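You operate a simulated robot arm through the tools that you are given. There is no shell and no other tool. Be economical: measure what you need, move in short steps, check, and stop when the job is done.

You are at the controls of a simulated two-armed robot. One attempt, no reset.

JOB
Pour the sorting tray's beads into the bead tray's empty cell, then take that tray to the long table.
Fine: the bead tray on the wooden counter; slide the stopper open to pour and leave it open; put the sorting tray back after; spill nothing.

The check looks at the end state, three seconds after you hand in, the way a careful person would. Anything else that was tipped, shoved, dropped, spilled or broken makes it a failure. Lids that push on must go on centred and level and be pressed home; caps that screw on are set level and turned clockwise until they are tight.

ROBOT AND FRAMES
Two 6-joint arms with two-finger parallel grippers on one trunk, on a base that drives. Base frame: it is fixed to the floor where the robot stands at the start and does not move with it; the origin is under the middle of the robot, x ahead of it, y to its left, z up. Readings come in m, rad, newtons and seconds.
The left shoulder is at the start at [0.07, 0.166, 1.393], the right one opposite. With the tool pointing down near the work surface each hand reaches from about 0.42 to 0.84 m from the robot's upright axis, wherever it stands, measured 20 degrees to its own side. Places, roughly: counter end of the long table [-1.3, 0.3, 0.7]; stopper [0.5, 0, 0.9]. Payload 3.91 kg a hand.
Tool frame (each hand has its own): the origin (TCP) lies between the finger pads and is the grasp point; the fingertips stand 0.03 m ahead of it; z points along the fingers, y is the line along which they close. The gripper opens to 0.11 m. The fingers are 0.02 m wide and 0.01 m thick; the gripper's body (0.048 by 0.112 m) begins 0.055 m behind the TCP.
Orientation is that of the tool frame in the base frame, as [roll, pitch, yaw] about the fixed x, y, z axes, in that order (R = Rz(yaw) Ry(pitch) Rx(roll)). With the fingers straight down and closing along the base's y, the tool's x points along the base's -x, its y along +y and its z along -z.

CONTROLS
- The arms move only by the tool step_arm. It takes "left_rows", "right_rows" or both (then of equal length, played together; a hand with none holds still); each is a list of rows, each an object of numbers (a shift or turn left out is 0, a gripper value left out holds the last): "rx", "ry", "rz": the turn, a rotation vector about the tool's x, y, z in units of 8 degrees (1.0 is 8 degrees); "tx", "ty", "tz": the shift along the tool's x, y, z in units of 30 mm (1.0 is 30 mm); "gripper": the closure, from 0 (fully open) to 1 (shut). In form: [{"rx": .., "ry": .., "rz": .., "tx": .., "ty": .., "tz": .., "gripper": ..}, ...]. A call has 1 to 20 rows; each row shifts and turns the commanded pose from where the row before left it, along the tool's axes as they then stand. A call with a number of a shift or a turn outside -1 to 1 is refused whole. A row lasts 0.2 s, in which the tool goes at most 0.05 m and 0.15 rad; a call with a longer step from one row to the next is refused whole, and so is a gripper value outside its range. Where a pose cannot be reached the arm comes as near as it can. A force on the tool above 70 N (or 10 N above the force at the start of the call, whichever is more), or a blocked arm, ends the call early, and 0.2 s more pass. Each finger travels about 0.108 m/s and halts on what it meets, pressing with about 44 N; the grip force reading is that of the motor and also rises with nothing between the fingers. The clock runs only during rows and for 0.2 s after the last one: add rows that do not move to give the fingers time. The reply holds the time, the measured pose of the TCP, the force on the tool along the base axes, the opening and the grip force, in the units named above and with some noise, with the torque about the TCP (base axes, N m) and any sound that the robot's microphone picked up.
- Cameras (640 x 400 px; columns grow to the right, rows downward): "scene" is now at [0.1152, 0.019, 1.5881]; the picture's right is [0.28, -0.96, 0.00], its down [-0.82, -0.24, -0.52] and it looks along [0.50, 0.14, -0.85] (base axes); focal length 281 px, centre (320, 200). "left" rides on the left gripper at [0.077, -0.007, -0.115] in its tool frame; the picture's right is [0.09, 1.00, 0.00], its down [-0.80, 0.07, -0.59] and it looks along [-0.59, 0.05, 0.80] (tool axes); focal length 270 px, centre (320, 200). "right" rides on the right gripper at [0.077, 0.007, -0.114] in its tool frame; the picture's right is [-0.09, 1.00, 0.00], its down [-0.80, -0.07, -0.59] and it looks along [-0.59, -0.05, 0.80] (tool axes); focal length 270 px, centre (320, 200). There is no depth. A picture from a camera that has moved, and an enlarged one, comes with that camera's place and axes in the base frame and with its lens.
- snapshot(camera): a new picture of that camera. It takes no simulated time.
- slide_trunk(by): slides the trunk up (or, below 0, down) by that many m; the arms and the scene camera ride with it, the base frame stays. It gives what a move gives, with no picture.
- drive_base(legs): drives the robot by 1 to 6 legs, each [ahead, left, turn to the left] in m, m and rad, along the robot's own axes; the way and the turn of a leg run together, so that a leg with both is an arc; at most 1.5 m and 3.142 rad a leg. The arms and the cameras ride along, it lands a little off, and it stops where it bumps. It gives what a move gives.
- pan_tilt(pan, tilt): turns the head with the scene camera to pan (to the left, within 1.501 rad either way) and tilt (down, from -0.506 to 1.204), counted from straight ahead of the robot. It gives what a move gives.
- close_up(camera, box): a new picture of the part [left, top, right, bottom] of that camera's present view, enlarged. It takes no simulated time.
- sign_off(): hands the job in; it is judged then, once.

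Go step by step. Nothing tells you exact positions but the pictures and the camera data: compare them with the known pose of the tool, close in by small moves and look again before you grip or let go. The budget is 120 turns and 88 pictures, counting those below and the enlarged ones. Unless the task says otherwise, let go and move clear before handing in, and close with one line.

The tools are called after "Request:" by a JSON object that holds its "api" and its "payload". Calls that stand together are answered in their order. step_arm: Moves the arms, as the interface text tells. Its arguments: {"type":"object","properties":{"left_rows":{"type":"array","items":{"type":"object","properties":{"rx":{"type":"number"},"ry":{"type":"number"},"rz":{"type":"number"},"tx":{"type":"number"},"ty":{"type":"number"},"tz":{"type":"number"},"gripper":{"type":"number"}}}},"right_rows":{"type":"array","items":{"type":"object","properties":{"rx":{"type":"number"},"ry":{"type":"number"},"rz":{"type":"number"},"tx":{"type":"number"},"ty":{"type":"number"},"tz":{"type":"number"},"gripper":{"type":"number"}}}}},"required":[]} The other tools are called the same way: slide_trunk (by) slides the trunk up or down; drive_base (legs) drives the base; pan_tilt (pan, tilt) turns the head that bears the scene camera; snapshot (camera) takes a picture; close_up (camera, box) takes an enlarged picture of a part of a camera's view; sign_off () hands the job in.

At the start:

```text
time: 0.0
left_eef_pos: [0.5525, 0.4045, 0.9986]
left_tool_rot: [-3.141, 0.004, 3.141]
left_contact_force: [-0.4, 0.0, 0.0]
left_wrist_torque: [0.0, 0.0, -0.04]
left_opening: 0.11
left_finger_force: 0.0
right_eef_pos: [0.6188, -0.1366, 0.9993]
right_tool_rot: [-3.141, -0.001, -3.141]
right_contact_force: [0.0, -0.5, 0.1]
right_wrist_torque: [0.0, 0.0, -0.01]
right_opening: 0.1102
right_finger_force: 0.1
trunk travel left (down, up): [-0.888, 0.052]
robot x, y, heading: [-0.0006, 0.0, 0.002]
head pan, tilt: [0.281, 1.025]
```

scene: 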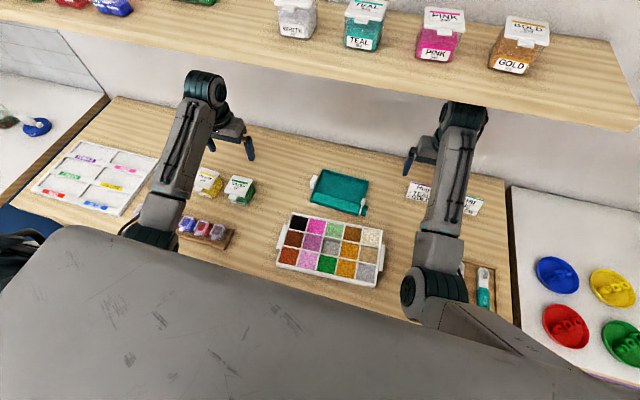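
right: 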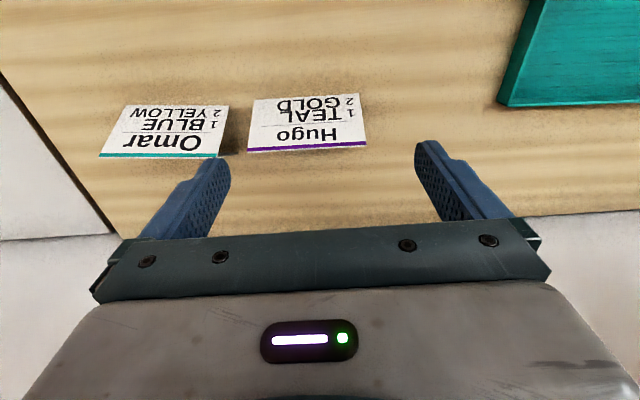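
left: 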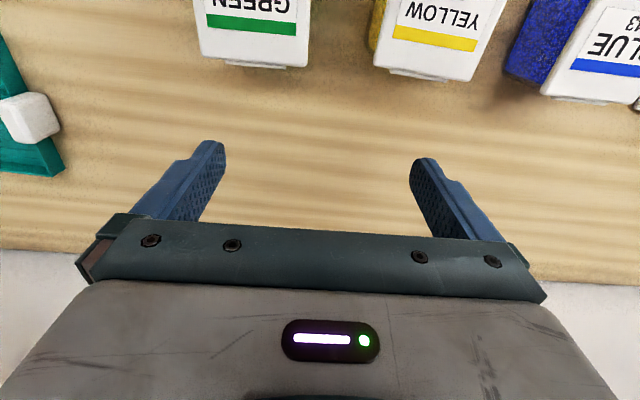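

I see a 15-cell bead tray in front and a teal tray behind it, probably the sorting tray. I'll take close-ups of both.

Request:
{"api": "close_up", "payload": {"camera": "scene", "box": [260, 150, 420, 300]}}

Request:
{"api": "close_up", "payload": {"camera": "scene", "box": [390, 150, 540, 330]}}

```text
2.67 times, centred on (340, 225) of scene
camera zoom: at [0.1152, 0.019, 1.5881], right [0.28, -0.96, 0.0], down [-0.82, -0.24, -0.52], along [0.5, 0.14, -0.85], focal length 749 px, centre (267, 133)
```

zoom: 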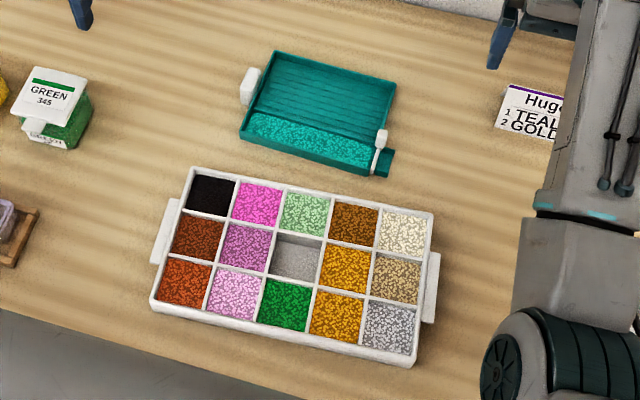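

```text
2.22 times, centred on (465, 240) of scene
camera zoom: at [0.1152, 0.019, 1.5881], right [0.28, -0.96, 0.0], down [-0.82, -0.24, -0.52], along [0.5, 0.14, -0.85], focal length 624 px, centre (-2, 111)
```

zoom: 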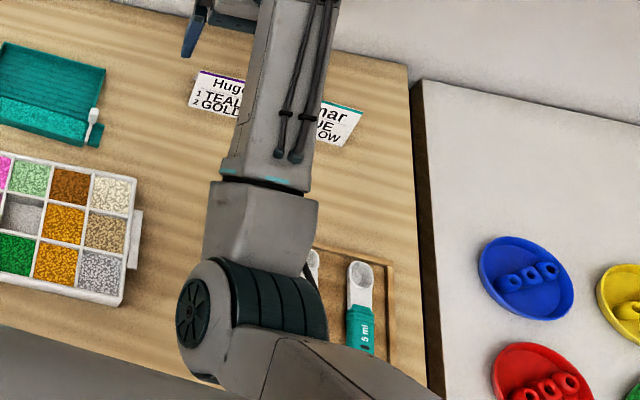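

The centre cell of the bead tray looks empty. The teal tray spans about x 0.51–0.62, y 0.01–0.155, with a handle at about (0.58, 0.17) and a spout with a white stopper at about (0.52, 0). I'll raise and retract both hands to look with the wrist cameras.

Request:
{"api": "step_arm", "payload": {"left_rows": [{"tx": 0.3, "ty": -0.85, "tz": -0.4}, {"tx": 0.3, "ty": -0.85, "tz": -0.4}, {"tx": 0.3, "ty": -0.85, "tz": -0.4}, {"tx": 0.3, "ty": -0.85, "tz": -0.4}, {"tx": 0.3, "ty": -0.85, "tz": -0.4}, {"tx": 0.3, "ty": -0.85, "tz": -0.4}, {"tx": 0.3, "ty": -0.85, "tz": -0.4}, {"tx": 0.3, "ty": -0.85, "tz": -0.4}], "right_rows": [{"tx": 0.6, "ty": 0.2, "tz": -0.4}, {"tx": 0.6, "ty": 0.2, "tz": -0.4}, {"tx": 0.6, "ty": 0.2, "tz": -0.4}, {"tx": 0.6, "ty": 0.2, "tz": -0.4}, {"tx": 0.6, "ty": 0.2, "tz": -0.4}, {"tx": 0.6, "ty": 0.2, "tz": -0.4}, {"tx": 0.6, "ty": 0.2, "tz": -0.4}, {"tx": 0.6, "ty": 0.2, "tz": -0.4}]}}

Request:
{"api": "snapshot", "payload": {"camera": "left"}}

Request:
{"api": "snapshot", "payload": {"camera": "right"}}

```text
time: 1.4
left_eef_pos: [0.5242, 0.2993, 0.9551]
left_tool_rot: [3.141, 0.007, -3.14]
left_contact_force: [-0.5, -0.4, 0.6]
left_wrist_torque: [0.02, 0.02, 0.02]
left_opening: 0.1101
left_finger_force: 0.1
left hand out of reach, approached as far as the arm can: row 1, 2, 3, 4, 5, 6, 7
right_eef_pos: [0.6025, -0.1645, 1.0445]
right_tool_rot: [-3.013, 0.143, 3.094]
right_contact_force: [0.4, -0.4, -0.2]
right_wrist_torque: [0.02, -0.04, -0.03]
right_opening: 0.11
right_finger_force: 0.0
right hand out of reach, approached as far as the arm can: row 1, 2, 3, 4, 5, 6, 7
trunk travel left (down, up): [-0.888, 0.052]
robot x, y, heading: [-0.001, -0.0012, -0.003]
head pan, tilt: [0.281, 1.025]
stopped in row 7 (right hand): the arm was blocked; the commanded pose is now the measured one
```

```text
82 pictures are left
camera left: at [0.4461, 0.2924, 1.0684], right [-0.09, 1.0, 0.0], down [0.8, 0.07, 0.6], along [0.6, 0.05, -0.8], focal length 270 px, centre (320, 200)
```

left: 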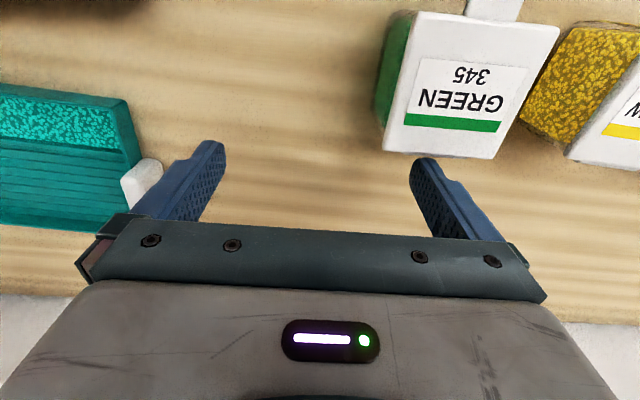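

```text
81 pictures are left
camera right: at [0.5105, -0.1394, 1.1452], right [0.15, 0.98, -0.11], down [0.71, -0.03, 0.71], along [0.69, -0.19, -0.7], focal length 270 px, centre (320, 200)
```

right: 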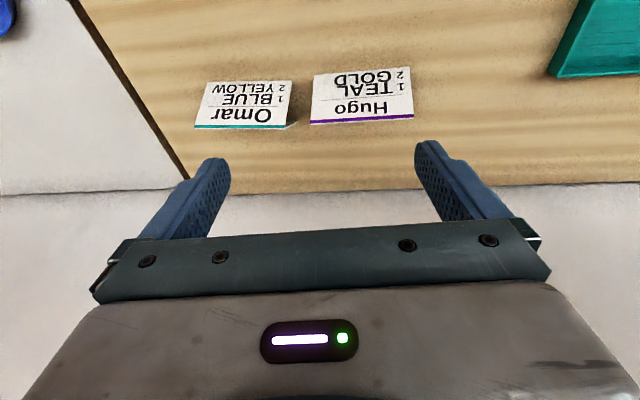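

The arms are too folded this close to the robot. I'll raise the trunk and back the base up so both trays lie in the comfortable reach band.

Request:
{"api": "slide_trunk", "payload": {"by": 0.05}}

Request:
{"api": "drive_base", "payload": {"legs": [[-0.18, 0, 0]]}}

Request:
{"api": "snapshot", "payload": {"camera": "scene"}}

```text
time: 2.3
left_eef_pos: [0.5191, 0.299, 1.0012]
left_tool_rot: [-3.14, 0.01, 3.141]
left_contact_force: [0.0, -0.8, 0.3]
left_wrist_torque: [0.0, 0.0, 0.01]
left_opening: 0.1101
left_finger_force: 0.1
right_eef_pos: [0.5824, -0.1674, 1.0489]
right_tool_rot: [-2.986, 0.046, 3.105]
right_contact_force: [-0.8, -0.8, -0.3]
right_wrist_torque: [-0.05, 0.01, -0.04]
right_opening: 0.1101
right_finger_force: 0.1
trunk travel left (down, up): [-0.938, 0.002]
robot x, y, heading: [-0.0023, 0.0027, 0.003]
head pan, tilt: [0.281, 1.025]
```

```text
time: 3.8
left_eef_pos: [0.2272, 0.3059, 1.0074]
left_tool_rot: [-3.131, 0.016, -3.044]
left_contact_force: [-0.2, 0.5, -1.2]
left_wrist_torque: [-0.05, -0.05, -0.01]
left_opening: 0.11
left_finger_force: 0.0
right_eef_pos: [0.3636, -0.2059, 1.1021]
right_tool_rot: [-2.878, 0.168, -3.102]
right_contact_force: [-1.2, 0.4, -0.7]
right_wrist_torque: [-0.07, -0.01, -0.03]
right_opening: 0.1101
right_finger_force: 0.1
trunk travel left (down, up): [-0.938, 0.002]
robot x, y, heading: [-0.1715, -0.0405, 0.096]
head pan, tilt: [0.281, 1.025]
stopped in leg 1: the robot was blocked; the commanded pose is now the measured one
```

```text
80 pictures are left
camera scene: at [-0.0792, -0.003, 1.6392], right [0.37, -0.93, 0.01], down [-0.79, -0.32, -0.53], along [0.49, 0.19, -0.85], focal length 281 px, centre (320, 200)
```

scene: 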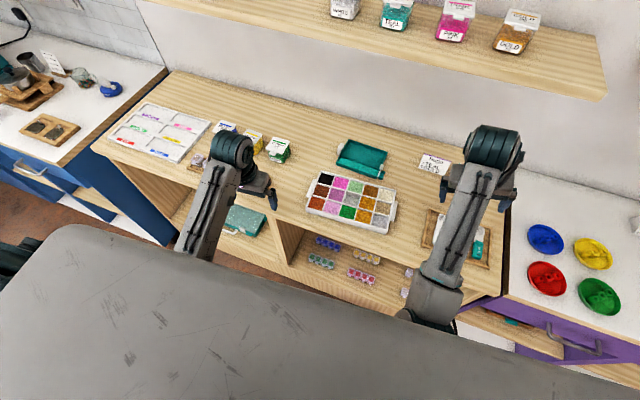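

The base was blocked at -0.17 and twisted a little. I'll look around for what it touched.

Request:
{"api": "pan_tilt", "payload": {"pan": -1.5, "tilt": 0.6}}

Request:
{"api": "snapshot", "payload": {"camera": "scene"}}

Request:
{"api": "pan_tilt", "payload": {"pan": 1.5, "tilt": 0.6}}

Request:
{"api": "snapshot", "payload": {"camera": "scene"}}

```text
time: 5.6
left_eef_pos: [0.2447, 0.2963, 1.0081]
left_tool_rot: [-3.135, 0.01, -3.05]
left_contact_force: [-0.4, 0.2, -0.5]
left_wrist_torque: [0.01, -0.05, -0.03]
left_opening: 0.1098
left_finger_force: 0.0
right_eef_pos: [0.3772, -0.2174, 1.1011]
right_tool_rot: [-2.88, 0.167, -3.106]
right_contact_force: [-0.3, -1.2, 0.5]
right_wrist_torque: [0.02, -0.02, 0.04]
right_opening: 0.11
right_finger_force: 0.1
trunk travel left (down, up): [-0.938, 0.002]
robot x, y, heading: [-0.1676, -0.0424, 0.084]
head pan, tilt: [-1.499, 0.6]
```

```text
79 pictures are left
camera scene: at [-0.1059, -0.1251, 1.672], right [-0.99, -0.16, 0.0], down [-0.09, 0.56, -0.82], along [0.13, -0.81, -0.57], focal length 281 px, centre (320, 200)
```

scene: 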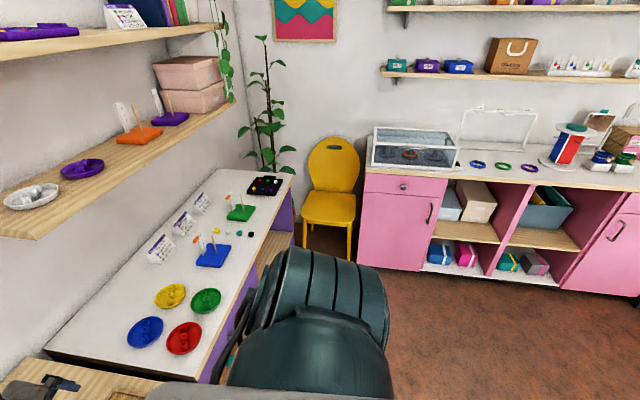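

```text
time: 8.2
left_eef_pos: [0.2465, 0.2959, 1.0072]
left_tool_rot: [-3.135, 0.007, -3.048]
left_contact_force: [1.0, 0.0, 0.4]
left_wrist_torque: [-0.02, 0.01, 0.03]
left_opening: 0.1101
left_finger_force: 0.1
right_eef_pos: [0.3812, -0.2166, 1.0993]
right_tool_rot: [-2.879, 0.164, -3.108]
right_contact_force: [0.8, -0.6, -0.4]
right_wrist_torque: [0.0, -0.02, -0.01]
right_opening: 0.11
right_finger_force: 0.1
trunk travel left (down, up): [-0.938, 0.002]
robot x, y, heading: [-0.1663, -0.0423, 0.088]
head pan, tilt: [1.499, 0.6]
```

```text
78 pictures are left
camera scene: at [-0.1174, 0.0516, 1.6719], right [1.0, 0.02, 0.0], down [0.01, -0.56, -0.83], along [-0.01, 0.82, -0.56], focal length 281 px, centre (320, 200)
```

scene: 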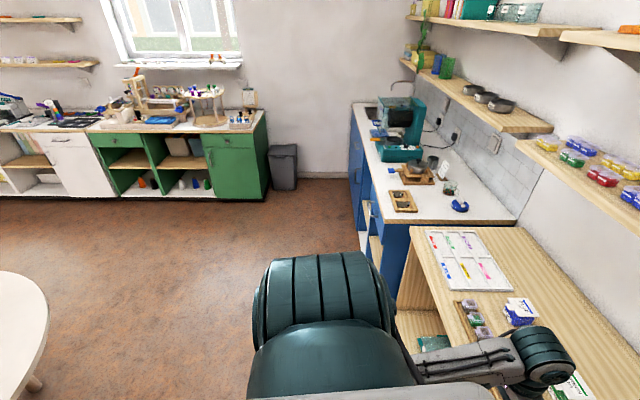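

Nothing seems disturbed, and the stop came near the end of the leg. I'll straighten the heading, centre on the trays, and look at the counter again.

Request:
{"api": "drive_base", "payload": {"legs": [[0, 0.08, -0.086]]}}

Request:
{"api": "pan_tilt", "payload": {"pan": 0.0, "tilt": 0.9}}

Request:
{"api": "snapshot", "payload": {"camera": "scene"}}

```text
time: 9.3
left_eef_pos: [0.2708, 0.3342, 1.01]
left_tool_rot: [-3.14, 0.009, -3.136]
left_contact_force: [0.1, -0.5, 0.1]
left_wrist_torque: [0.01, -0.02, 0.02]
left_opening: 0.1099
left_finger_force: 0.1
right_eef_pos: [0.3599, -0.1912, 1.0984]
right_tool_rot: [-2.884, 0.167, 3.086]
right_contact_force: [0.5, 0.1, 0.1]
right_wrist_torque: [0.03, -0.02, 0.05]
right_opening: 0.1098
right_finger_force: 0.1
trunk travel left (down, up): [-0.938, 0.002]
robot x, y, heading: [-0.168, 0.0367, -0.0]
head pan, tilt: [1.499, 0.6]
```

```text
time: 10.9
left_eef_pos: [0.2719, 0.3386, 1.0084]
left_tool_rot: [-3.136, 0.008, -3.138]
left_contact_force: [-0.5, -0.2, 0.4]
left_wrist_torque: [0.03, 0.02, 0.01]
left_opening: 0.1101
left_finger_force: 0.1
right_eef_pos: [0.36, -0.1857, 1.0995]
right_tool_rot: [-2.878, 0.166, 3.089]
right_contact_force: [-0.3, -1.3, 0.0]
right_wrist_torque: [0.03, 0.01, -0.01]
right_opening: 0.1101
right_finger_force: 0.0
trunk travel left (down, up): [-0.938, 0.002]
robot x, y, heading: [-0.164, 0.0328, -0.004]
head pan, tilt: [0.0, 0.901]
```

```text
77 pictures are left
camera scene: at [-0.0437, 0.0376, 1.6471], right [0.0, -1.0, 0.0], down [-0.78, 0.0, -0.62], along [0.62, 0.0, -0.78], focal length 281 px, centre (320, 200)
```

scene: 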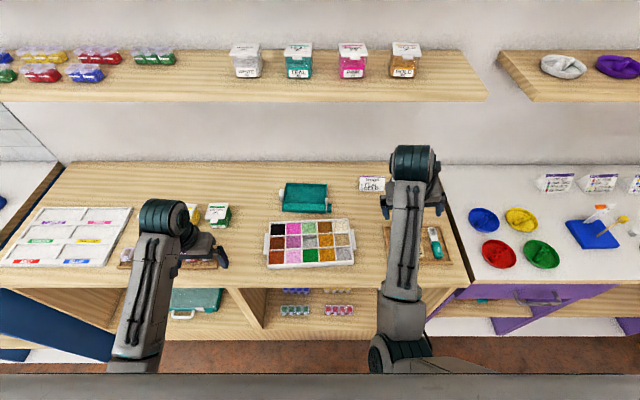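

Clear view now. I'll bring both hands over for closer looks at the handle and the stopper, levelling the right tool.

Request:
{"api": "step_arm", "payload": {"left_rows": [{"tz": -0.55}, {"tx": -0.8, "ty": -0.4, "tz": -0.2}, {"tx": -0.8, "ty": -0.4, "tz": -0.2}, {"tx": -0.8, "ty": -0.4, "tz": -0.2}, {"tx": -0.8, "ty": -0.4, "tz": -0.2}, {"tx": -0.8, "ty": -0.4, "tz": -0.2}, {"tx": -0.8, "ty": -0.4, "tz": -0.2}, {"tx": -0.8, "ty": -0.4}, {"tx": -0.8, "ty": -0.4}, {}], "right_rows": [{"rx": -0.63, "ry": 0.4, "rz": -0.12}, {"rx": -0.63, "ry": 0.4, "rz": -0.12}, {"rx": -0.63, "ry": 0.4, "rz": -0.12}, {"tx": -0.33, "ty": 0.7, "tz": 0.2}, {"tx": -0.33, "ty": 0.7, "tz": 0.2}, {"tx": -0.33, "ty": 0.7, "tz": 0.2}, {"tx": -0.33, "ty": 0.7, "tz": 0.2}, {"tx": -0.33, "ty": 0.7, "tz": 0.2}, {"tx": -0.33, "ty": 0.7, "tz": 0.2}, {}]}}

Request:
{"api": "snapshot", "payload": {"camera": "left"}}

Request:
{"api": "snapshot", "payload": {"camera": "right"}}

```text
time: 12.8
left_eef_pos: [0.4546, 0.2573, 1.0182]
left_tool_rot: [-3.138, 0.005, -3.137]
left_contact_force: [-0.4, 0.1, -0.9]
left_wrist_torque: [0.01, 0.02, 0.01]
left_opening: 0.1098
left_finger_force: 0.1
left hand out of reach, approached as far as the arm can: row 1, 2, 3, 4
right_eef_pos: [0.4353, -0.1553, 0.9944]
right_tool_rot: [-2.83, 0.107, 3.049]
right_contact_force: [1.1, 0.5, 0.1]
right_wrist_torque: [0.0, 0.02, 0.01]
right_opening: 0.1099
right_finger_force: 0.1
right hand out of reach, approached as far as the arm can: row 1, 2, 3
trunk travel left (down, up): [-0.938, 0.002]
robot x, y, heading: [-0.1706, 0.0394, 0.0]
head pan, tilt: [0.0, 0.901]
stopped in row 9 (right hand): the arm was blocked; the commanded pose is now the measured one
```

```text
76 pictures are left
camera left: at [0.3781, 0.2503, 1.1318], right [-0.09, 1.0, -0.01], down [0.8, 0.08, 0.6], along [0.6, 0.05, -0.8], focal length 270 px, centre (320, 200)
```

left: 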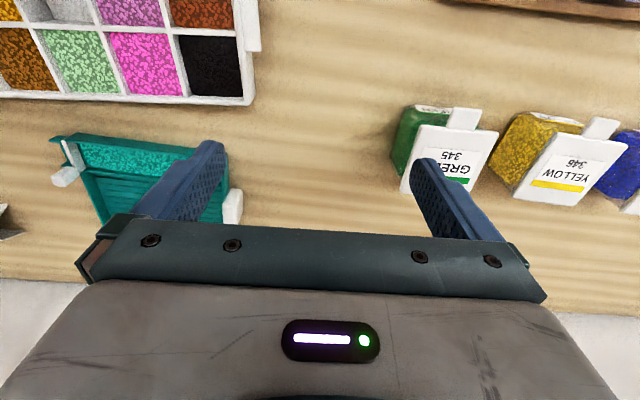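

```text
75 pictures are left
camera right: at [0.3507, -0.1051, 1.0922], right [0.21, 0.93, -0.29], down [0.74, 0.05, 0.67], along [0.64, -0.36, -0.68], focal length 270 px, centre (320, 200)
```

right: 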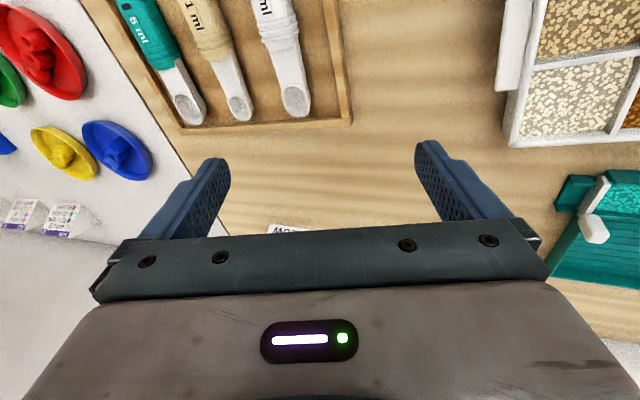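

The right arm is still in an awkward fold. I'll push it outward and level it in separate small steps.

Request:
{"api": "step_arm", "payload": {"right_rows": [{"tx": -0.5, "rx": -0.4, "ry": 0.2, "rz": -0.15}, {"tx": -0.5, "rx": -0.4, "ry": 0.2, "rz": -0.15}, {"tx": -0.5, "rx": -0.4, "ry": 0.2, "rz": -0.15}, {"tx": -0.5, "rx": -0.4, "ry": 0.1, "rz": -0.15}, {"rx": -0.4, "ry": 0.1}, {"rx": -0.22}, {}, {}]}}

```text
time: 14.6
left_eef_pos: [0.4554, 0.2567, 1.0181]
left_tool_rot: [-3.133, 0.007, -3.137]
left_contact_force: [-0.3, 1.1, -0.4]
left_wrist_torque: [0.01, 0.03, 0.02]
left_opening: 0.1099
left_finger_force: 0.1
right_eef_pos: [0.4923, -0.1555, 0.9987]
right_tool_rot: [-3.141, -0.018, 3.112]
right_contact_force: [-0.9, -0.2, -0.4]
right_wrist_torque: [0.01, -0.02, -0.01]
right_opening: 0.1101
right_finger_force: 0.1
trunk travel left (down, up): [-0.938, 0.002]
robot x, y, heading: [-0.1684, 0.0374, 0.001]
head pan, tilt: [0.0, 0.901]
```

Request:
{"api": "step_arm", "payload": {"right_rows": [{"ty": 0.7, "tz": -0.2}, {"ty": 0.7, "tz": -0.2}, {"ty": 0.7, "tz": -0.2}, {"ty": 0.7, "tz": -0.2}, {"ty": 0.7, "tz": -0.2}, {}, {}]}}

Request:
{"api": "snapshot", "payload": {"camera": "right"}}

```text
time: 16.2
left_eef_pos: [0.4551, 0.2563, 1.0188]
left_tool_rot: [-3.135, 0.008, -3.137]
left_contact_force: [-0.4, 1.1, -0.6]
left_wrist_torque: [0.03, 0.03, -0.01]
left_opening: 0.1101
left_finger_force: 0.1
right_eef_pos: [0.4964, -0.0541, 1.028]
right_tool_rot: [-3.141, -0.018, 3.112]
right_contact_force: [0.6, -0.1, -0.5]
right_wrist_torque: [-0.04, 0.01, 0.05]
right_opening: 0.1098
right_finger_force: 0.1
trunk travel left (down, up): [-0.938, 0.002]
robot x, y, heading: [-0.1682, 0.0418, -0.003]
head pan, tilt: [0.0, 0.901]
```

```text
74 pictures are left
camera right: at [0.4203, -0.0441, 1.1423], right [0.12, 0.99, 0.0], down [0.81, -0.1, 0.58], along [0.58, -0.07, -0.81], focal length 270 px, centre (320, 200)
```

right: 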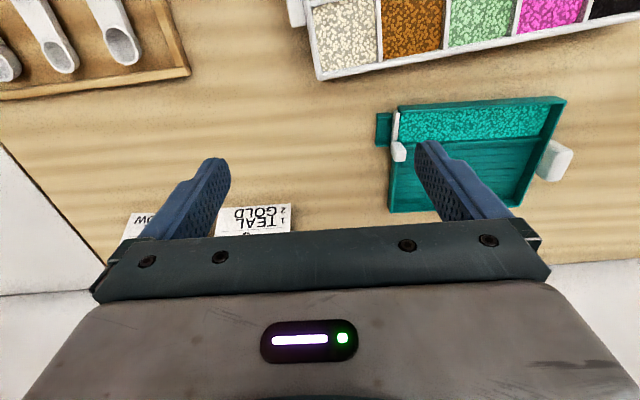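

Request:
{"api": "close_up", "payload": {"camera": "right", "box": [360, 80, 600, 230]}}

Request:
{"api": "close_up", "payload": {"camera": "scene", "box": [256, 170, 352, 230]}}

```text
2.67 times, centred on (480, 155) of right
camera zoom: at [0.4203, -0.0441, 1.1423], right [0.12, 0.99, 0.0], down [0.81, -0.1, 0.58], along [0.58, -0.07, -0.81], focal length 721 px, centre (-107, 320)
```

zoom: 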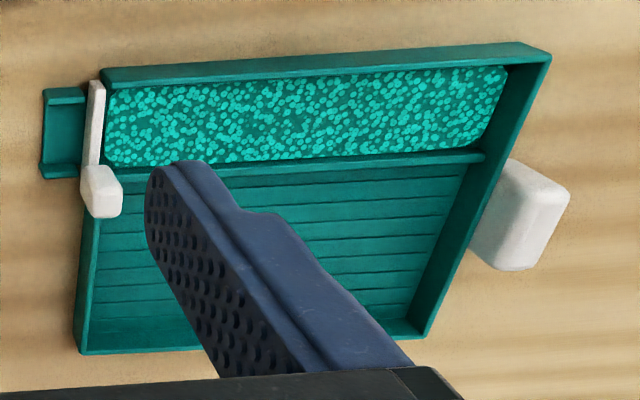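

```text
6.67 times, centred on (304, 200) of scene
camera zoom: at [-0.0436, 0.0369, 1.6471], right [0.0, -1.0, 0.0], down [-0.78, 0.0, -0.62], along [0.62, 0.0, -0.78], focal length 1873 px, centre (427, 200)
```

zoom: 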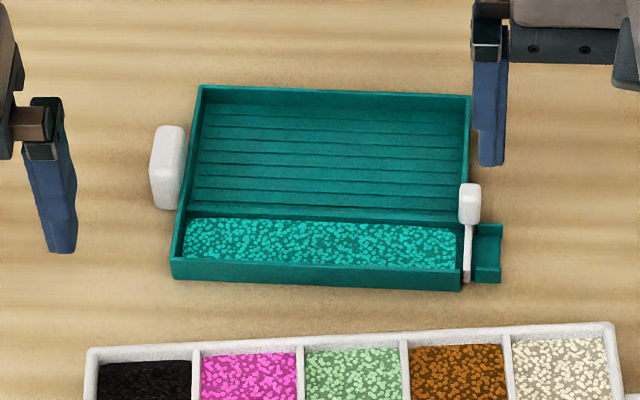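

The layout is clear: beads sit in the near channel, and the gate at its -y end has a knob at about (0.543, 0.015), so it slides open towards +x. The handle is on the +y wall at about (0.574, 0.172). I'll bring the left camera close to the handle.

Request:
{"api": "step_arm", "payload": {"left_rows": [{"tx": -0.5, "ty": -0.6, "tz": 0.2}, {"tx": -0.5, "ty": -0.6, "tz": 0.2}, {"tx": -0.5, "ty": -0.6, "tz": 0.2}, {}]}}

Request:
{"api": "close_up", "payload": {"camera": "left", "box": [200, 70, 440, 220]}}

Request:
{"api": "close_up", "payload": {"camera": "scene", "box": [256, 205, 368, 275]}}

```text
time: 17.2
left_eef_pos: [0.4971, 0.205, 1.0004]
left_tool_rot: [-3.136, 0.008, -3.137]
left_contact_force: [-0.4, 1.2, -1.1]
left_wrist_torque: [0.0, -0.04, 0.03]
left_opening: 0.1099
left_finger_force: 0.0
right_eef_pos: [0.4962, -0.0516, 1.0263]
right_tool_rot: [-3.141, -0.017, 3.111]
right_contact_force: [0.8, -0.4, 0.3]
right_wrist_torque: [0.01, 0.02, 0.0]
right_opening: 0.1102
right_finger_force: 0.0
trunk travel left (down, up): [-0.938, 0.002]
robot x, y, heading: [-0.1726, 0.0388, 0.002]
head pan, tilt: [0.0, 0.901]
```

```text
2.67 times, centred on (320, 145) of left
camera zoom: at [0.4205, 0.1987, 1.1155], right [-0.09, 1.0, -0.01], down [0.8, 0.08, 0.6], along [0.6, 0.05, -0.8], focal length 721 px, centre (320, 347)
```

zoom: 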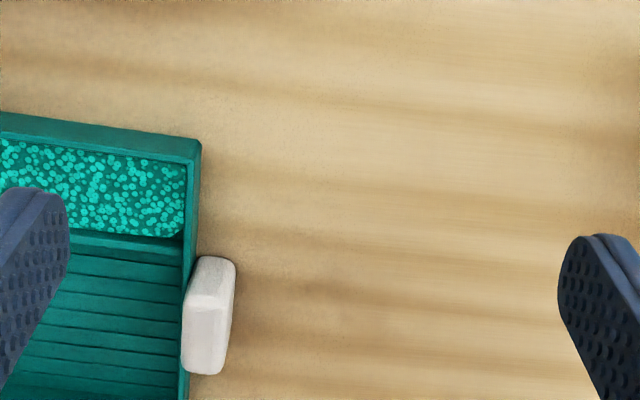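

```text
5.71 times, centred on (312, 240) of scene
camera zoom: at [-0.044, 0.0376, 1.6471], right [0.0, -1.0, 0.0], down [-0.78, 0.0, -0.62], along [0.62, 0.0, -0.78], focal length 1605 px, centre (366, -29)
```

zoom: 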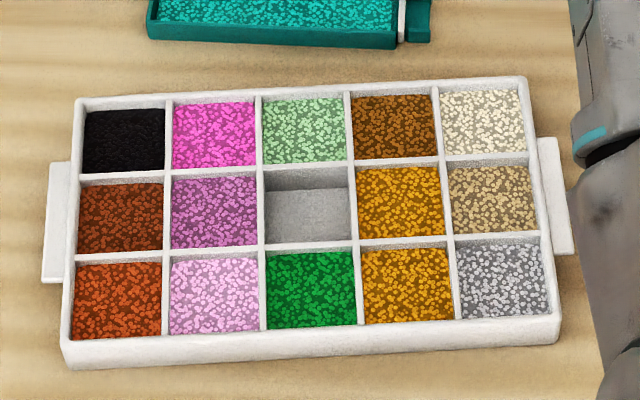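

The centre cell is confirmed empty. The handle block spans about x 0.557–0.585, y 0.164–0.18 and tops out near z 0.916. I'll turn the left hand 90° so the fingers close along x, camera on the outer side, and park the right hand off to its side.

Request:
{"api": "step_arm", "payload": {"left_rows": [{"rz": 1}, {"rz": 1}, {"rz": 1}, {"rz": 1}, {"rz": 1}, {"rz": 1}, {"rz": 1}, {"rz": 1}, {"rz": 1}, {"rz": 1}, {"rz": 1}, {"rz": 0.23}, {}], "right_rows": [{"ty": -0.6}, {"ty": -0.6}, {"ty": -0.6}, {"ty": -0.6}, {}, {}, {}, {}, {}, {}, {}, {}, {}]}}

Request:
{"api": "snapshot", "payload": {"camera": "left"}}

```text
time: 20.0
left_eef_pos: [0.4996, 0.2028, 1.0014]
left_tool_rot: [3.136, 0.005, 1.577]
left_contact_force: [0.3, -0.3, -0.3]
left_wrist_torque: [0.04, -0.01, -0.02]
left_opening: 0.1101
left_finger_force: 0.1
right_eef_pos: [0.4944, -0.1235, 1.0274]
right_tool_rot: [-3.141, -0.015, 3.112]
right_contact_force: [0.0, 0.4, 0.6]
right_wrist_torque: [0.02, 0.01, -0.02]
right_opening: 0.11
right_finger_force: 0.0
trunk travel left (down, up): [-0.938, 0.002]
robot x, y, heading: [-0.1703, 0.0367, -0.001]
head pan, tilt: [0.0, 0.901]
```

```text
69 pictures are left
camera left: at [0.4918, 0.2809, 1.1157], right [1.0, 0.09, 0.01], down [0.07, -0.8, 0.6], along [0.06, -0.6, -0.8], focal length 270 px, centre (320, 200)
```

left: 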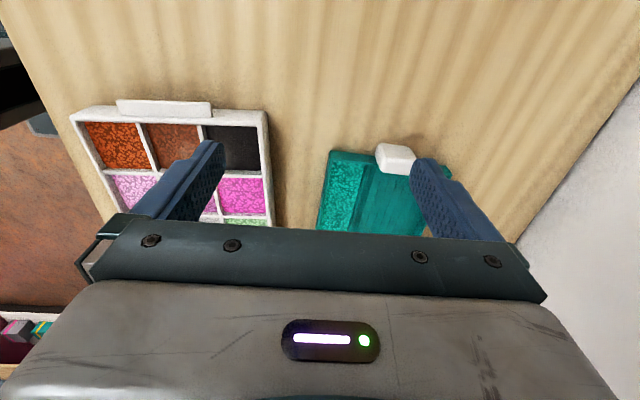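

Request:
{"api": "step_arm", "payload": {"left_rows": [{"ty": 0.8, "tx": -0.3, "tz": 0.2}, {"ty": 0.8, "tx": -0.3, "tz": 0.25}, {"ty": 0.78, "tx": -0.3, "tz": 0.25}, {}]}}

Request:
{"api": "snapshot", "payload": {"camera": "left"}}

```text
time: 21.0
left_eef_pos: [0.5708, 0.1763, 0.9822]
left_tool_rot: [3.133, 0.007, 1.578]
left_contact_force: [0.4, 0.0, -0.5]
left_wrist_torque: [0.0, 0.02, 0.0]
left_opening: 0.1102
left_finger_force: 0.1
right_eef_pos: [0.4939, -0.1235, 1.0275]
right_tool_rot: [-3.141, -0.017, 3.112]
right_contact_force: [-0.5, 0.3, 0.6]
right_wrist_torque: [0.03, 0.01, 0.02]
right_opening: 0.1097
right_finger_force: 0.1
trunk travel left (down, up): [-0.938, 0.002]
robot x, y, heading: [-0.1685, 0.0378, -0.003]
head pan, tilt: [0.0, 0.901]
```

```text
68 pictures are left
camera left: at [0.5625, 0.2537, 1.0967], right [1.0, 0.1, 0.01], down [0.07, -0.8, 0.6], along [0.06, -0.6, -0.8], focal length 270 px, centre (320, 200)
```

left: 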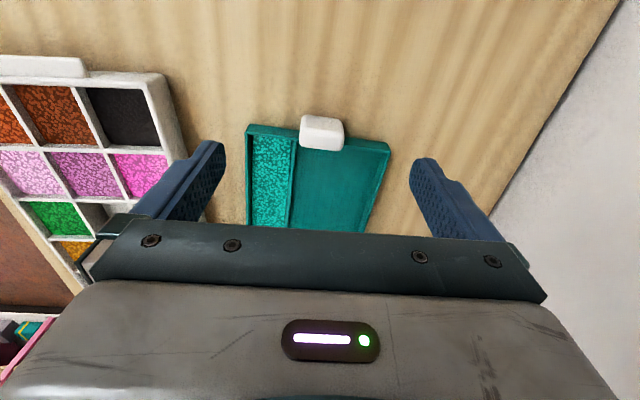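

Handle is centred under the hand at about (0.572, 0.175). Descending to grip height with a partly closed gripper.

Request:
{"api": "step_arm", "payload": {"left_rows": [{"gripper": 0.4, "rz": 0.25, "tx": 0.07, "ty": 0.03}, {"gripper": 0.4}, {"tz": 0.55, "gripper": 0.4}, {"tz": 0.55}, {"tz": 0.5}, {"tz": 0.45}, {}]}}

Request:
{"api": "snapshot", "payload": {"camera": "left"}}

Request:
{"api": "close_up", "payload": {"camera": "scene", "box": [240, 165, 352, 235]}}

```text
time: 22.6
left_eef_pos: [0.5714, 0.1771, 0.9188]
left_tool_rot: [3.134, 0.007, 1.543]
left_contact_force: [-0.2, 0.0, 0.8]
left_wrist_torque: [-0.01, 0.03, -0.01]
left_opening: 0.0659
left_finger_force: 0.1
right_eef_pos: [0.4936, -0.1241, 1.027]
right_tool_rot: [-3.141, -0.016, 3.11]
right_contact_force: [-0.5, 0.5, -0.9]
right_wrist_torque: [0.01, 0.0, -0.01]
right_opening: 0.11
right_finger_force: 0.1
trunk travel left (down, up): [-0.938, 0.002]
robot x, y, heading: [-0.1679, 0.0406, -0.001]
head pan, tilt: [0.0, 0.901]
```

```text
67 pictures are left
camera left: at [0.5671, 0.255, 1.0325], right [1.0, 0.06, 0.01], down [0.04, -0.8, 0.6], along [0.04, -0.6, -0.8], focal length 270 px, centre (320, 200)
```

left: 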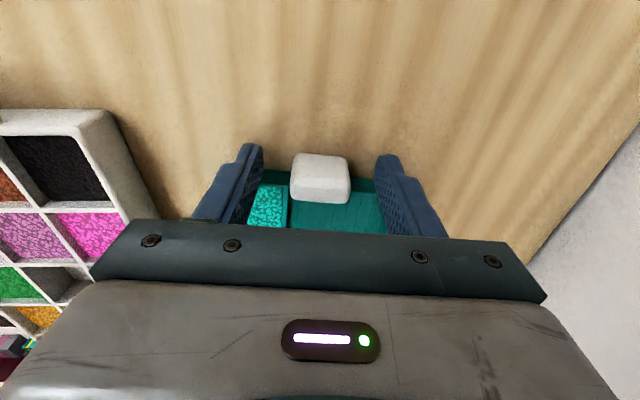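

```text
5.71 times, centred on (296, 200) of scene
camera zoom: at [-0.0435, 0.0373, 1.6471], right [0.0, -1.0, 0.0], down [-0.78, 0.0, -0.62], along [0.62, 0.0, -0.78], focal length 1605 px, centre (457, 200)
```

zoom: 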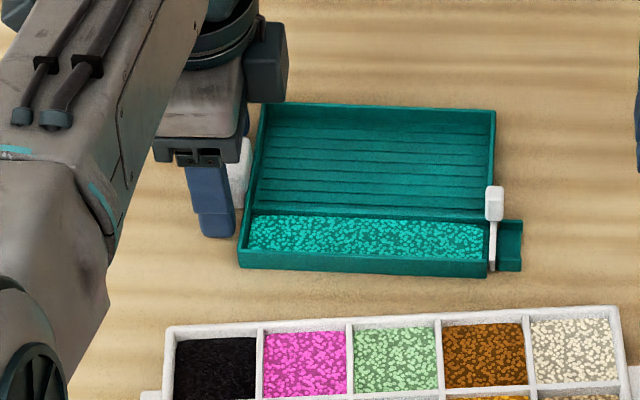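

Handle sits between the fingers; closing.

Request:
{"api": "step_arm", "payload": {"left_rows": [{"gripper": 0.6}, {"gripper": 0.75}, {"gripper": 1}, {}, {}]}}

Request:
{"api": "close_up", "payload": {"camera": "scene", "box": [240, 165, 352, 235]}}

```text
time: 23.8
left_eef_pos: [0.573, 0.1772, 0.9192]
left_tool_rot: [3.134, 0.007, 1.544]
left_contact_force: [0.7, 1.2, 2.2]
left_wrist_torque: [-0.14, 0.21, -0.14]
left_opening: 0.033
left_finger_force: 43.7
right_eef_pos: [0.4941, -0.123, 1.0271]
right_tool_rot: [-3.142, -0.017, 3.112]
right_contact_force: [-0.2, 0.2, -0.4]
right_wrist_torque: [-0.04, 0.01, -0.03]
right_opening: 0.11
right_finger_force: 0.1
trunk travel left (down, up): [-0.938, 0.002]
robot x, y, heading: [-0.1716, 0.0391, -0.002]
head pan, tilt: [0.0, 0.901]
```

```text
5.71 times, centred on (296, 200) of scene
camera zoom: at [-0.0442, 0.0374, 1.6471], right [0.0, -1.0, 0.0], down [-0.78, 0.0, -0.62], along [0.62, 0.0, -0.78], focal length 1605 px, centre (457, 200)
```

zoom: 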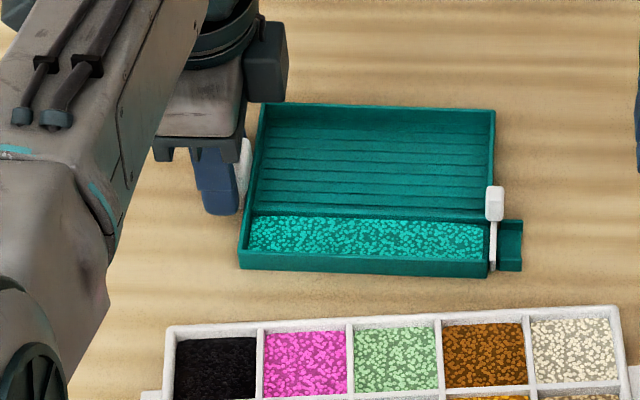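

Gripped at 0.033 m. Lifting 4 cm gently.

Request:
{"api": "step_arm", "payload": {"left_rows": [{"tz": -0.15}, {"tz": -0.3}, {"tz": -0.3}, {"tz": -0.3}, {"tz": -0.3}, {}]}}

Request:
{"api": "close_up", "payload": {"camera": "scene", "box": [240, 155, 368, 235]}}

Request:
{"api": "snapshot", "payload": {"camera": "right"}}

```text
time: 25.2
left_eef_pos: [0.5731, 0.1784, 0.9585]
left_tool_rot: [3.135, 0.007, 1.542]
left_contact_force: [0.2, 0.7, -0.8]
left_wrist_torque: [0.09, -0.04, 0.03]
left_opening: 0.033
left_finger_force: 43.8
right_eef_pos: [0.4932, -0.1235, 1.0264]
right_tool_rot: [-3.14, -0.018, 3.112]
right_contact_force: [0.6, 0.2, 0.1]
right_wrist_torque: [-0.04, -0.01, 0.01]
right_opening: 0.1101
right_finger_force: 0.1
trunk travel left (down, up): [-0.938, 0.002]
robot x, y, heading: [-0.168, 0.0394, 0.002]
head pan, tilt: [0.0, 0.901]
```

```text
5.00 times, centred on (304, 195) of scene
camera zoom: at [-0.0433, 0.0373, 1.647], right [0.0, -1.0, 0.0], down [-0.78, 0.0, -0.62], along [0.62, 0.0, -0.78], focal length 1404 px, centre (400, 225)
```

zoom: 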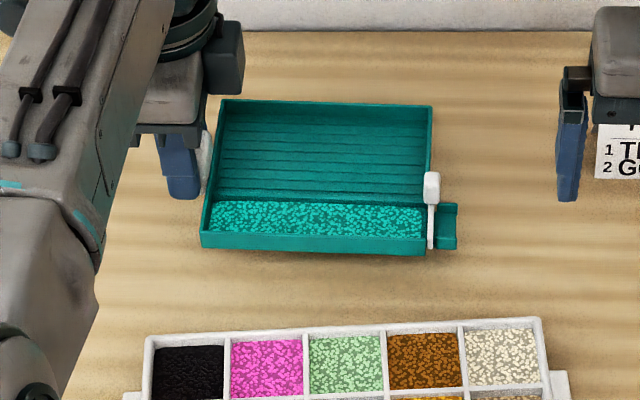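

```text
63 pictures are left
camera right: at [0.419, -0.1145, 1.1422], right [0.12, 0.99, 0.0], down [0.81, -0.09, 0.58], along [0.58, -0.07, -0.81], focal length 270 px, centre (320, 200)
```

right: 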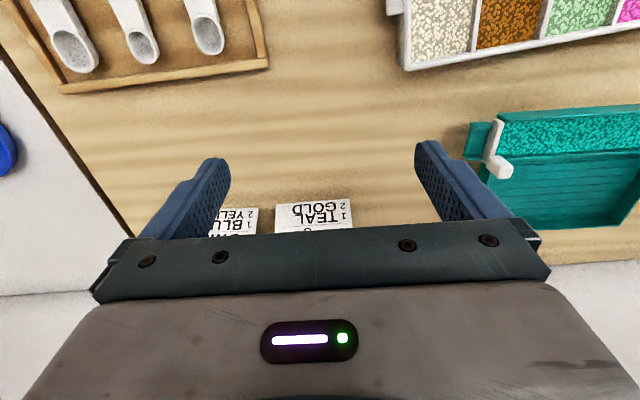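

The tray lifted level. The empty cell is centred about (0.384, 0.069) with the rim near z 0.912, and the spout end is about (-0.046, -0.178) from the TCP. I'll move so the spout end is over the cell.

Request:
{"api": "step_arm", "payload": {"left_rows": [{"tz": -0.4}, {"tx": 0.2, "ty": -0.42, "tz": -0.1}, {"tx": 0.23, "ty": -0.49}, {"tx": 0.23, "ty": -0.49}, {"tx": 0.23, "ty": -0.49}, {"tx": 0.23, "ty": -0.49}, {"tx": 0.23, "ty": -0.49}, {"tx": 0.23, "ty": -0.49}, {"tx": 0.23, "ty": -0.49}, {"tx": 0.23, "ty": -0.49}, {"tx": 0.23, "ty": -0.49}, {}, {}]}}

Request:
{"api": "close_up", "payload": {"camera": "scene", "box": [240, 190, 400, 290]}}

Request:
{"api": "snapshot", "payload": {"camera": "right"}}

```text
time: 28.0
left_eef_pos: [0.4296, 0.2503, 0.9727]
left_tool_rot: [3.133, 0.008, 1.542]
left_contact_force: [-0.1, 0.3, -1.2]
left_wrist_torque: [0.09, 0.01, 0.0]
left_opening: 0.0333
left_finger_force: 43.1
right_eef_pos: [0.4944, -0.1241, 1.0269]
right_tool_rot: [-3.14, -0.02, 3.113]
right_contact_force: [-0.8, -0.7, -0.5]
right_wrist_torque: [-0.01, 0.0, 0.02]
right_opening: 0.1102
right_finger_force: 0.1
trunk travel left (down, up): [-0.938, 0.002]
robot x, y, heading: [-0.1688, 0.037, 0.0]
head pan, tilt: [0.0, 0.901]
```

```text
4.00 times, centred on (320, 240) of scene
camera zoom: at [-0.0431, 0.0371, 1.647], right [0.0, -1.0, 0.0], down [-0.78, 0.0, -0.62], along [0.62, 0.0, -0.78], focal length 1124 px, centre (320, 40)
```

zoom: 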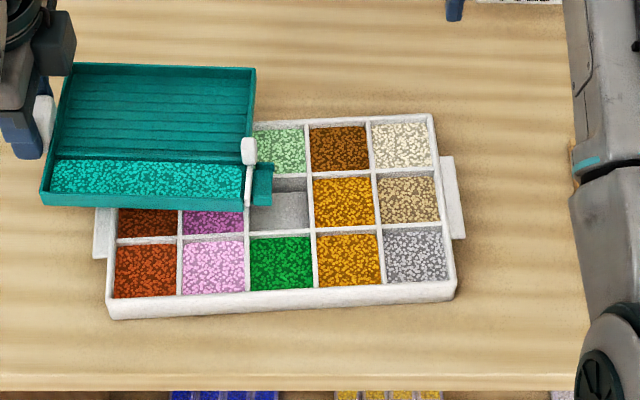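

```text
61 pictures are left
camera right: at [0.4191, -0.1147, 1.1421], right [0.12, 0.99, 0.0], down [0.81, -0.09, 0.58], along [0.58, -0.07, -0.81], focal length 270 px, centre (320, 200)
```

right: 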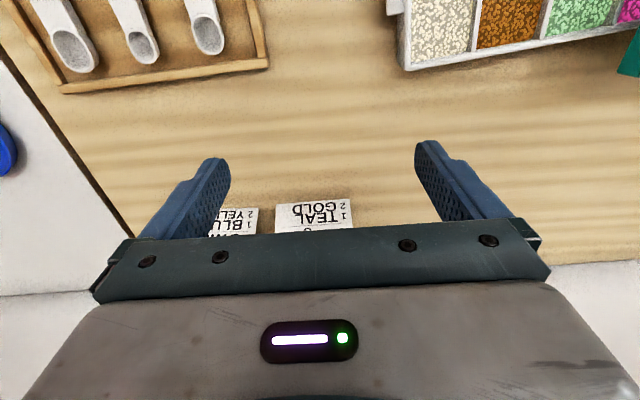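

Spout is over the cell; I'll nudge it +6 mm in x. Next the right hand comes in for a close view of the knob.

Request:
{"api": "step_arm", "payload": {"left_rows": [{"ty": 0.1}, {"ty": 0.1}, {}, {}, {}, {}, {}], "right_rows": [{"tx": 0.5, "ty": 0.6}, {"tx": 0.5, "ty": 0.6}, {"tx": 0.5, "ty": 0.6}, {"tx": 0.5, "ty": 0.6}, {"tx": 0.5, "ty": 0.6}, {"ty": 0.3}, {}]}}

Request:
{"api": "snapshot", "payload": {"camera": "right"}}

```text
time: 29.8
left_eef_pos: [0.436, 0.2504, 0.9744]
left_tool_rot: [3.135, 0.006, 1.542]
left_contact_force: [0.4, 0.8, -1.5]
left_wrist_torque: [0.08, -0.03, 0.02]
left_opening: 0.0333
left_finger_force: 43.9
right_eef_pos: [0.4539, -0.0925, 1.0431]
right_tool_rot: [-3.042, 0.041, 3.06]
right_contact_force: [0.7, 0.2, -1.7]
right_wrist_torque: [0.01, 0.03, -0.01]
right_opening: 0.11
right_finger_force: 0.0
trunk travel left (down, up): [-0.938, 0.002]
robot x, y, heading: [-0.1696, 0.0372, -0.001]
head pan, tilt: [0.0, 0.901]
stopped in row 7 (right hand): the arm was blocked; the commanded pose is now the measured one
```

```text
60 pictures are left
camera right: at [0.3724, -0.0677, 1.1518], right [0.17, 0.98, -0.1], down [0.77, -0.07, 0.63], along [0.61, -0.18, -0.77], focal length 270 px, centre (320, 200)
```

right: 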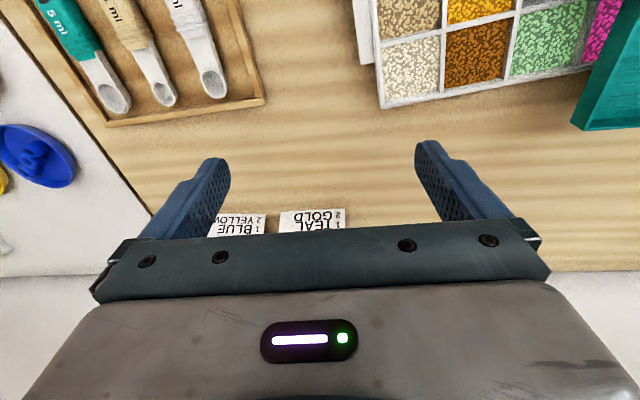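

The right arm folds badly up high. I'll try again lower, levelling it first further out.

Request:
{"api": "step_arm", "payload": {"right_rows": [{"tx": -0.5, "tz": 0.3, "rx": -0.2, "ry": 0.1, "rz": -0.15}, {"tx": -0.5, "tz": 0.4, "rx": -0.2, "ry": 0.1, "rz": -0.15}, {"tz": 0.4, "rx": -0.2, "ry": 0.1, "rz": -0.15}, {"tz": 0.4, "rx": -0.1}, {"tz": 0.2}, {}, {"tx": 0.4, "ty": 0.2}, {"tx": 0.5, "ty": 0.3}, {"tx": 0.5, "ty": 0.3}, {"tx": 0.5, "ty": 0.3}, {"tx": 0.3, "ty": 0.2}, {}]}}

```text
time: 32.6
left_eef_pos: [0.4341, 0.2508, 0.9737]
left_tool_rot: [3.135, 0.007, 1.543]
left_contact_force: [0.3, -0.3, -1.1]
left_wrist_torque: [0.06, 0.01, -0.01]
left_opening: 0.0331
left_finger_force: 44.2
right_eef_pos: [0.4478, -0.0946, 1.0199]
right_tool_rot: [-3.087, 0.061, 3.097]
right_contact_force: [0.4, -0.8, -0.5]
right_wrist_torque: [0.0, 0.01, -0.02]
right_opening: 0.1102
right_finger_force: 0.0
trunk travel left (down, up): [-0.938, 0.002]
robot x, y, heading: [-0.1689, 0.0379, -0.001]
head pan, tilt: [0.0, 0.901]
stopped in row 12 (right hand): the arm was blocked; the commanded pose is now the measured one
```

Still inner-limited. I'll raise the tray a little, move the right hand out, and back the base 12 cm while shifting left.

Request:
{"api": "step_arm", "payload": {"left_rows": [{"tz": -0.3}, {"tz": -0.3}, {"tz": -0.2}, {}, {}, {}], "right_rows": [{"tx": -0.6, "ry": 0.2, "rx": -0.15}, {"tx": -0.6, "ry": 0.2, "rx": -0.15}, {"tx": -0.6}, {"tx": -0.5}, {}, {}]}}

Request:
{"api": "drive_base", "payload": {"legs": [[-0.06, 0.04, 0]]}}

Request:
{"api": "close_up", "payload": {"camera": "scene", "box": [200, 150, 440, 300]}}

```text
time: 34.0
left_eef_pos: [0.434, 0.2502, 0.9976]
left_tool_rot: [3.133, 0.007, 1.543]
left_contact_force: [0.5, 0.2, -0.1]
left_wrist_torque: [0.06, -0.01, 0.02]
left_opening: 0.0328
left_finger_force: 43.4
right_eef_pos: [0.517, -0.0943, 1.0185]
right_tool_rot: [-3.133, 0.005, 3.099]
right_contact_force: [-0.1, 0.1, -0.2]
right_wrist_torque: [0.0, 0.04, 0.01]
right_opening: 0.1101
right_finger_force: 0.1
trunk travel left (down, up): [-0.938, 0.002]
robot x, y, heading: [-0.1666, 0.0369, 0.001]
head pan, tilt: [0.0, 0.901]
```

```text
time: 35.0
left_eef_pos: [0.3797, 0.2869, 0.9945]
left_tool_rot: [3.139, 0.004, 1.543]
left_contact_force: [-0.4, -0.8, -1.0]
left_wrist_torque: [0.09, 0.05, -0.05]
left_opening: 0.0328
left_finger_force: 44.3
right_eef_pos: [0.462, -0.0587, 1.0136]
right_tool_rot: [-3.134, -0.005, 3.098]
right_contact_force: [0.6, -0.2, -0.1]
right_wrist_torque: [0.0, 0.04, 0.01]
right_opening: 0.11
right_finger_force: 0.2
trunk travel left (down, up): [-0.938, 0.002]
robot x, y, heading: [-0.2296, 0.0781, 0.0]
head pan, tilt: [0.0, 0.901]
```

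```text
2.67 times, centred on (320, 225) of scene
camera zoom: at [-0.0945, 0.0712, 1.6461], right [0.0, -1.0, 0.0], down [-0.79, 0.0, -0.62], along [0.62, 0.0, -0.79], focal length 749 px, centre (320, 133)
```

zoom: 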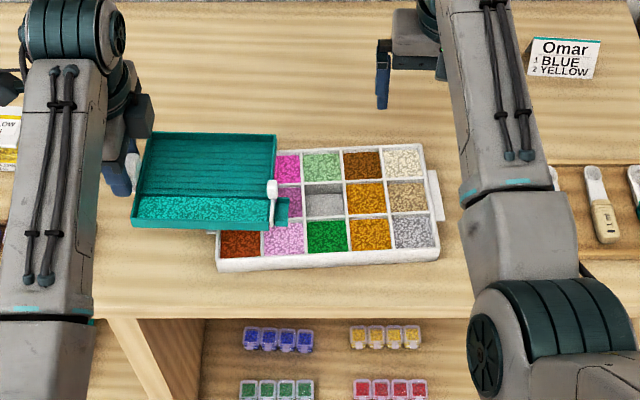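

Smooth. One more leg of the same kind.

Request:
{"api": "drive_base", "payload": {"legs": [[-0.06, 0.04, 0]]}}

```text
time: 36.0
left_eef_pos: [0.3208, 0.3262, 0.9937]
left_tool_rot: [3.139, 0.004, 1.544]
left_contact_force: [-0.3, -0.4, -0.8]
left_wrist_torque: [0.08, 0.03, 0.01]
left_opening: 0.0329
left_finger_force: 44.3
right_eef_pos: [0.4044, -0.0196, 1.0142]
right_tool_rot: [-3.135, -0.003, 3.098]
right_contact_force: [1.1, -0.2, -0.9]
right_wrist_torque: [0.02, 0.0, -0.01]
right_opening: 0.11
right_finger_force: 0.0
trunk travel left (down, up): [-0.938, 0.002]
robot x, y, heading: [-0.2865, 0.1132, -0.001]
head pan, tilt: [0.0, 0.901]
```

Request:
{"api": "step_arm", "payload": {"left_rows": [{"tx": -0.3, "ty": 0.48}, {"tx": -0.3, "ty": 0.48}, {"tx": -0.3, "ty": 0.48}, {"tx": -0.3, "ty": 0.48}, {"tx": -0.3, "ty": 0.48}, {"tx": -0.3, "ty": 0.48}, {"tx": -0.3, "ty": 0.48}, {"tx": -0.33, "ty": 0.5}, {"tz": 0.25}, {"tz": 0.25}, {"tz": 0.2}, {}]}}

Request:
{"api": "close_up", "payload": {"camera": "scene", "box": [240, 170, 400, 270]}}

Request:
{"api": "close_up", "payload": {"camera": "right", "box": [280, 20, 600, 220]}}

```text
time: 38.6
left_eef_pos: [0.4294, 0.251, 0.9769]
left_tool_rot: [3.134, 0.008, 1.545]
left_contact_force: [0.9, 0.1, -0.7]
left_wrist_torque: [0.04, 0.01, -0.01]
left_opening: 0.0332
left_finger_force: 43.9
right_eef_pos: [0.3992, -0.0175, 1.0199]
right_tool_rot: [-3.132, 0.003, 3.097]
right_contact_force: [0.6, 0.4, -0.2]
right_wrist_torque: [0.01, 0.01, 0.03]
right_opening: 0.1097
right_finger_force: 0.1
trunk travel left (down, up): [-0.938, 0.002]
robot x, y, heading: [-0.2878, 0.1163, -0.001]
head pan, tilt: [0.0, 0.901]
```

```text
4.00 times, centred on (320, 220) of scene
camera zoom: at [-0.1621, 0.1158, 1.6471], right [0.0, -1.0, 0.0], down [-0.78, 0.0, -0.62], along [0.62, 0.0, -0.78], focal length 1124 px, centre (320, 120)
```

zoom: 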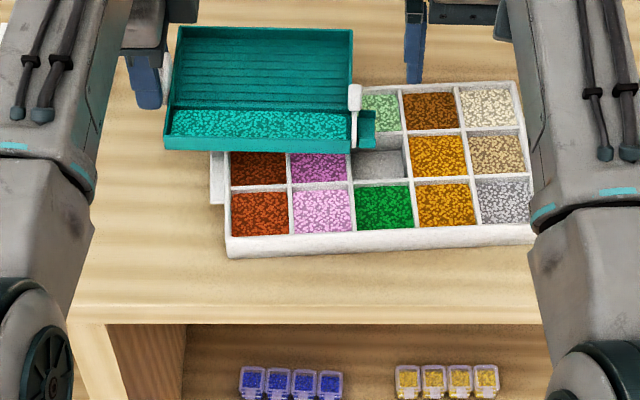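

```text
2.00 times, centred on (440, 120) of right
camera zoom: at [0.321, -0.0055, 1.1326], right [0.13, 0.99, -0.01], down [0.8, -0.1, 0.6], along [0.59, -0.09, -0.8], focal length 541 px, centre (80, 360)
```

zoom: 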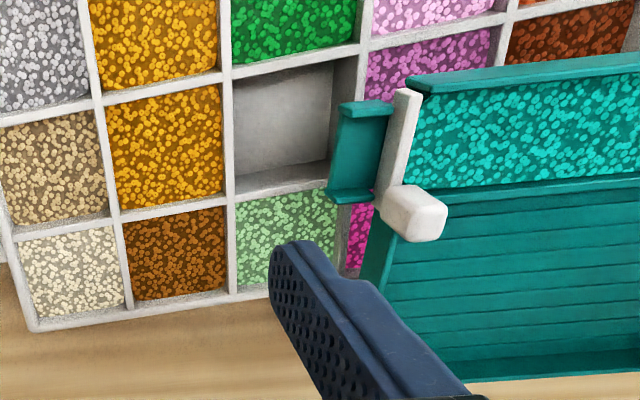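

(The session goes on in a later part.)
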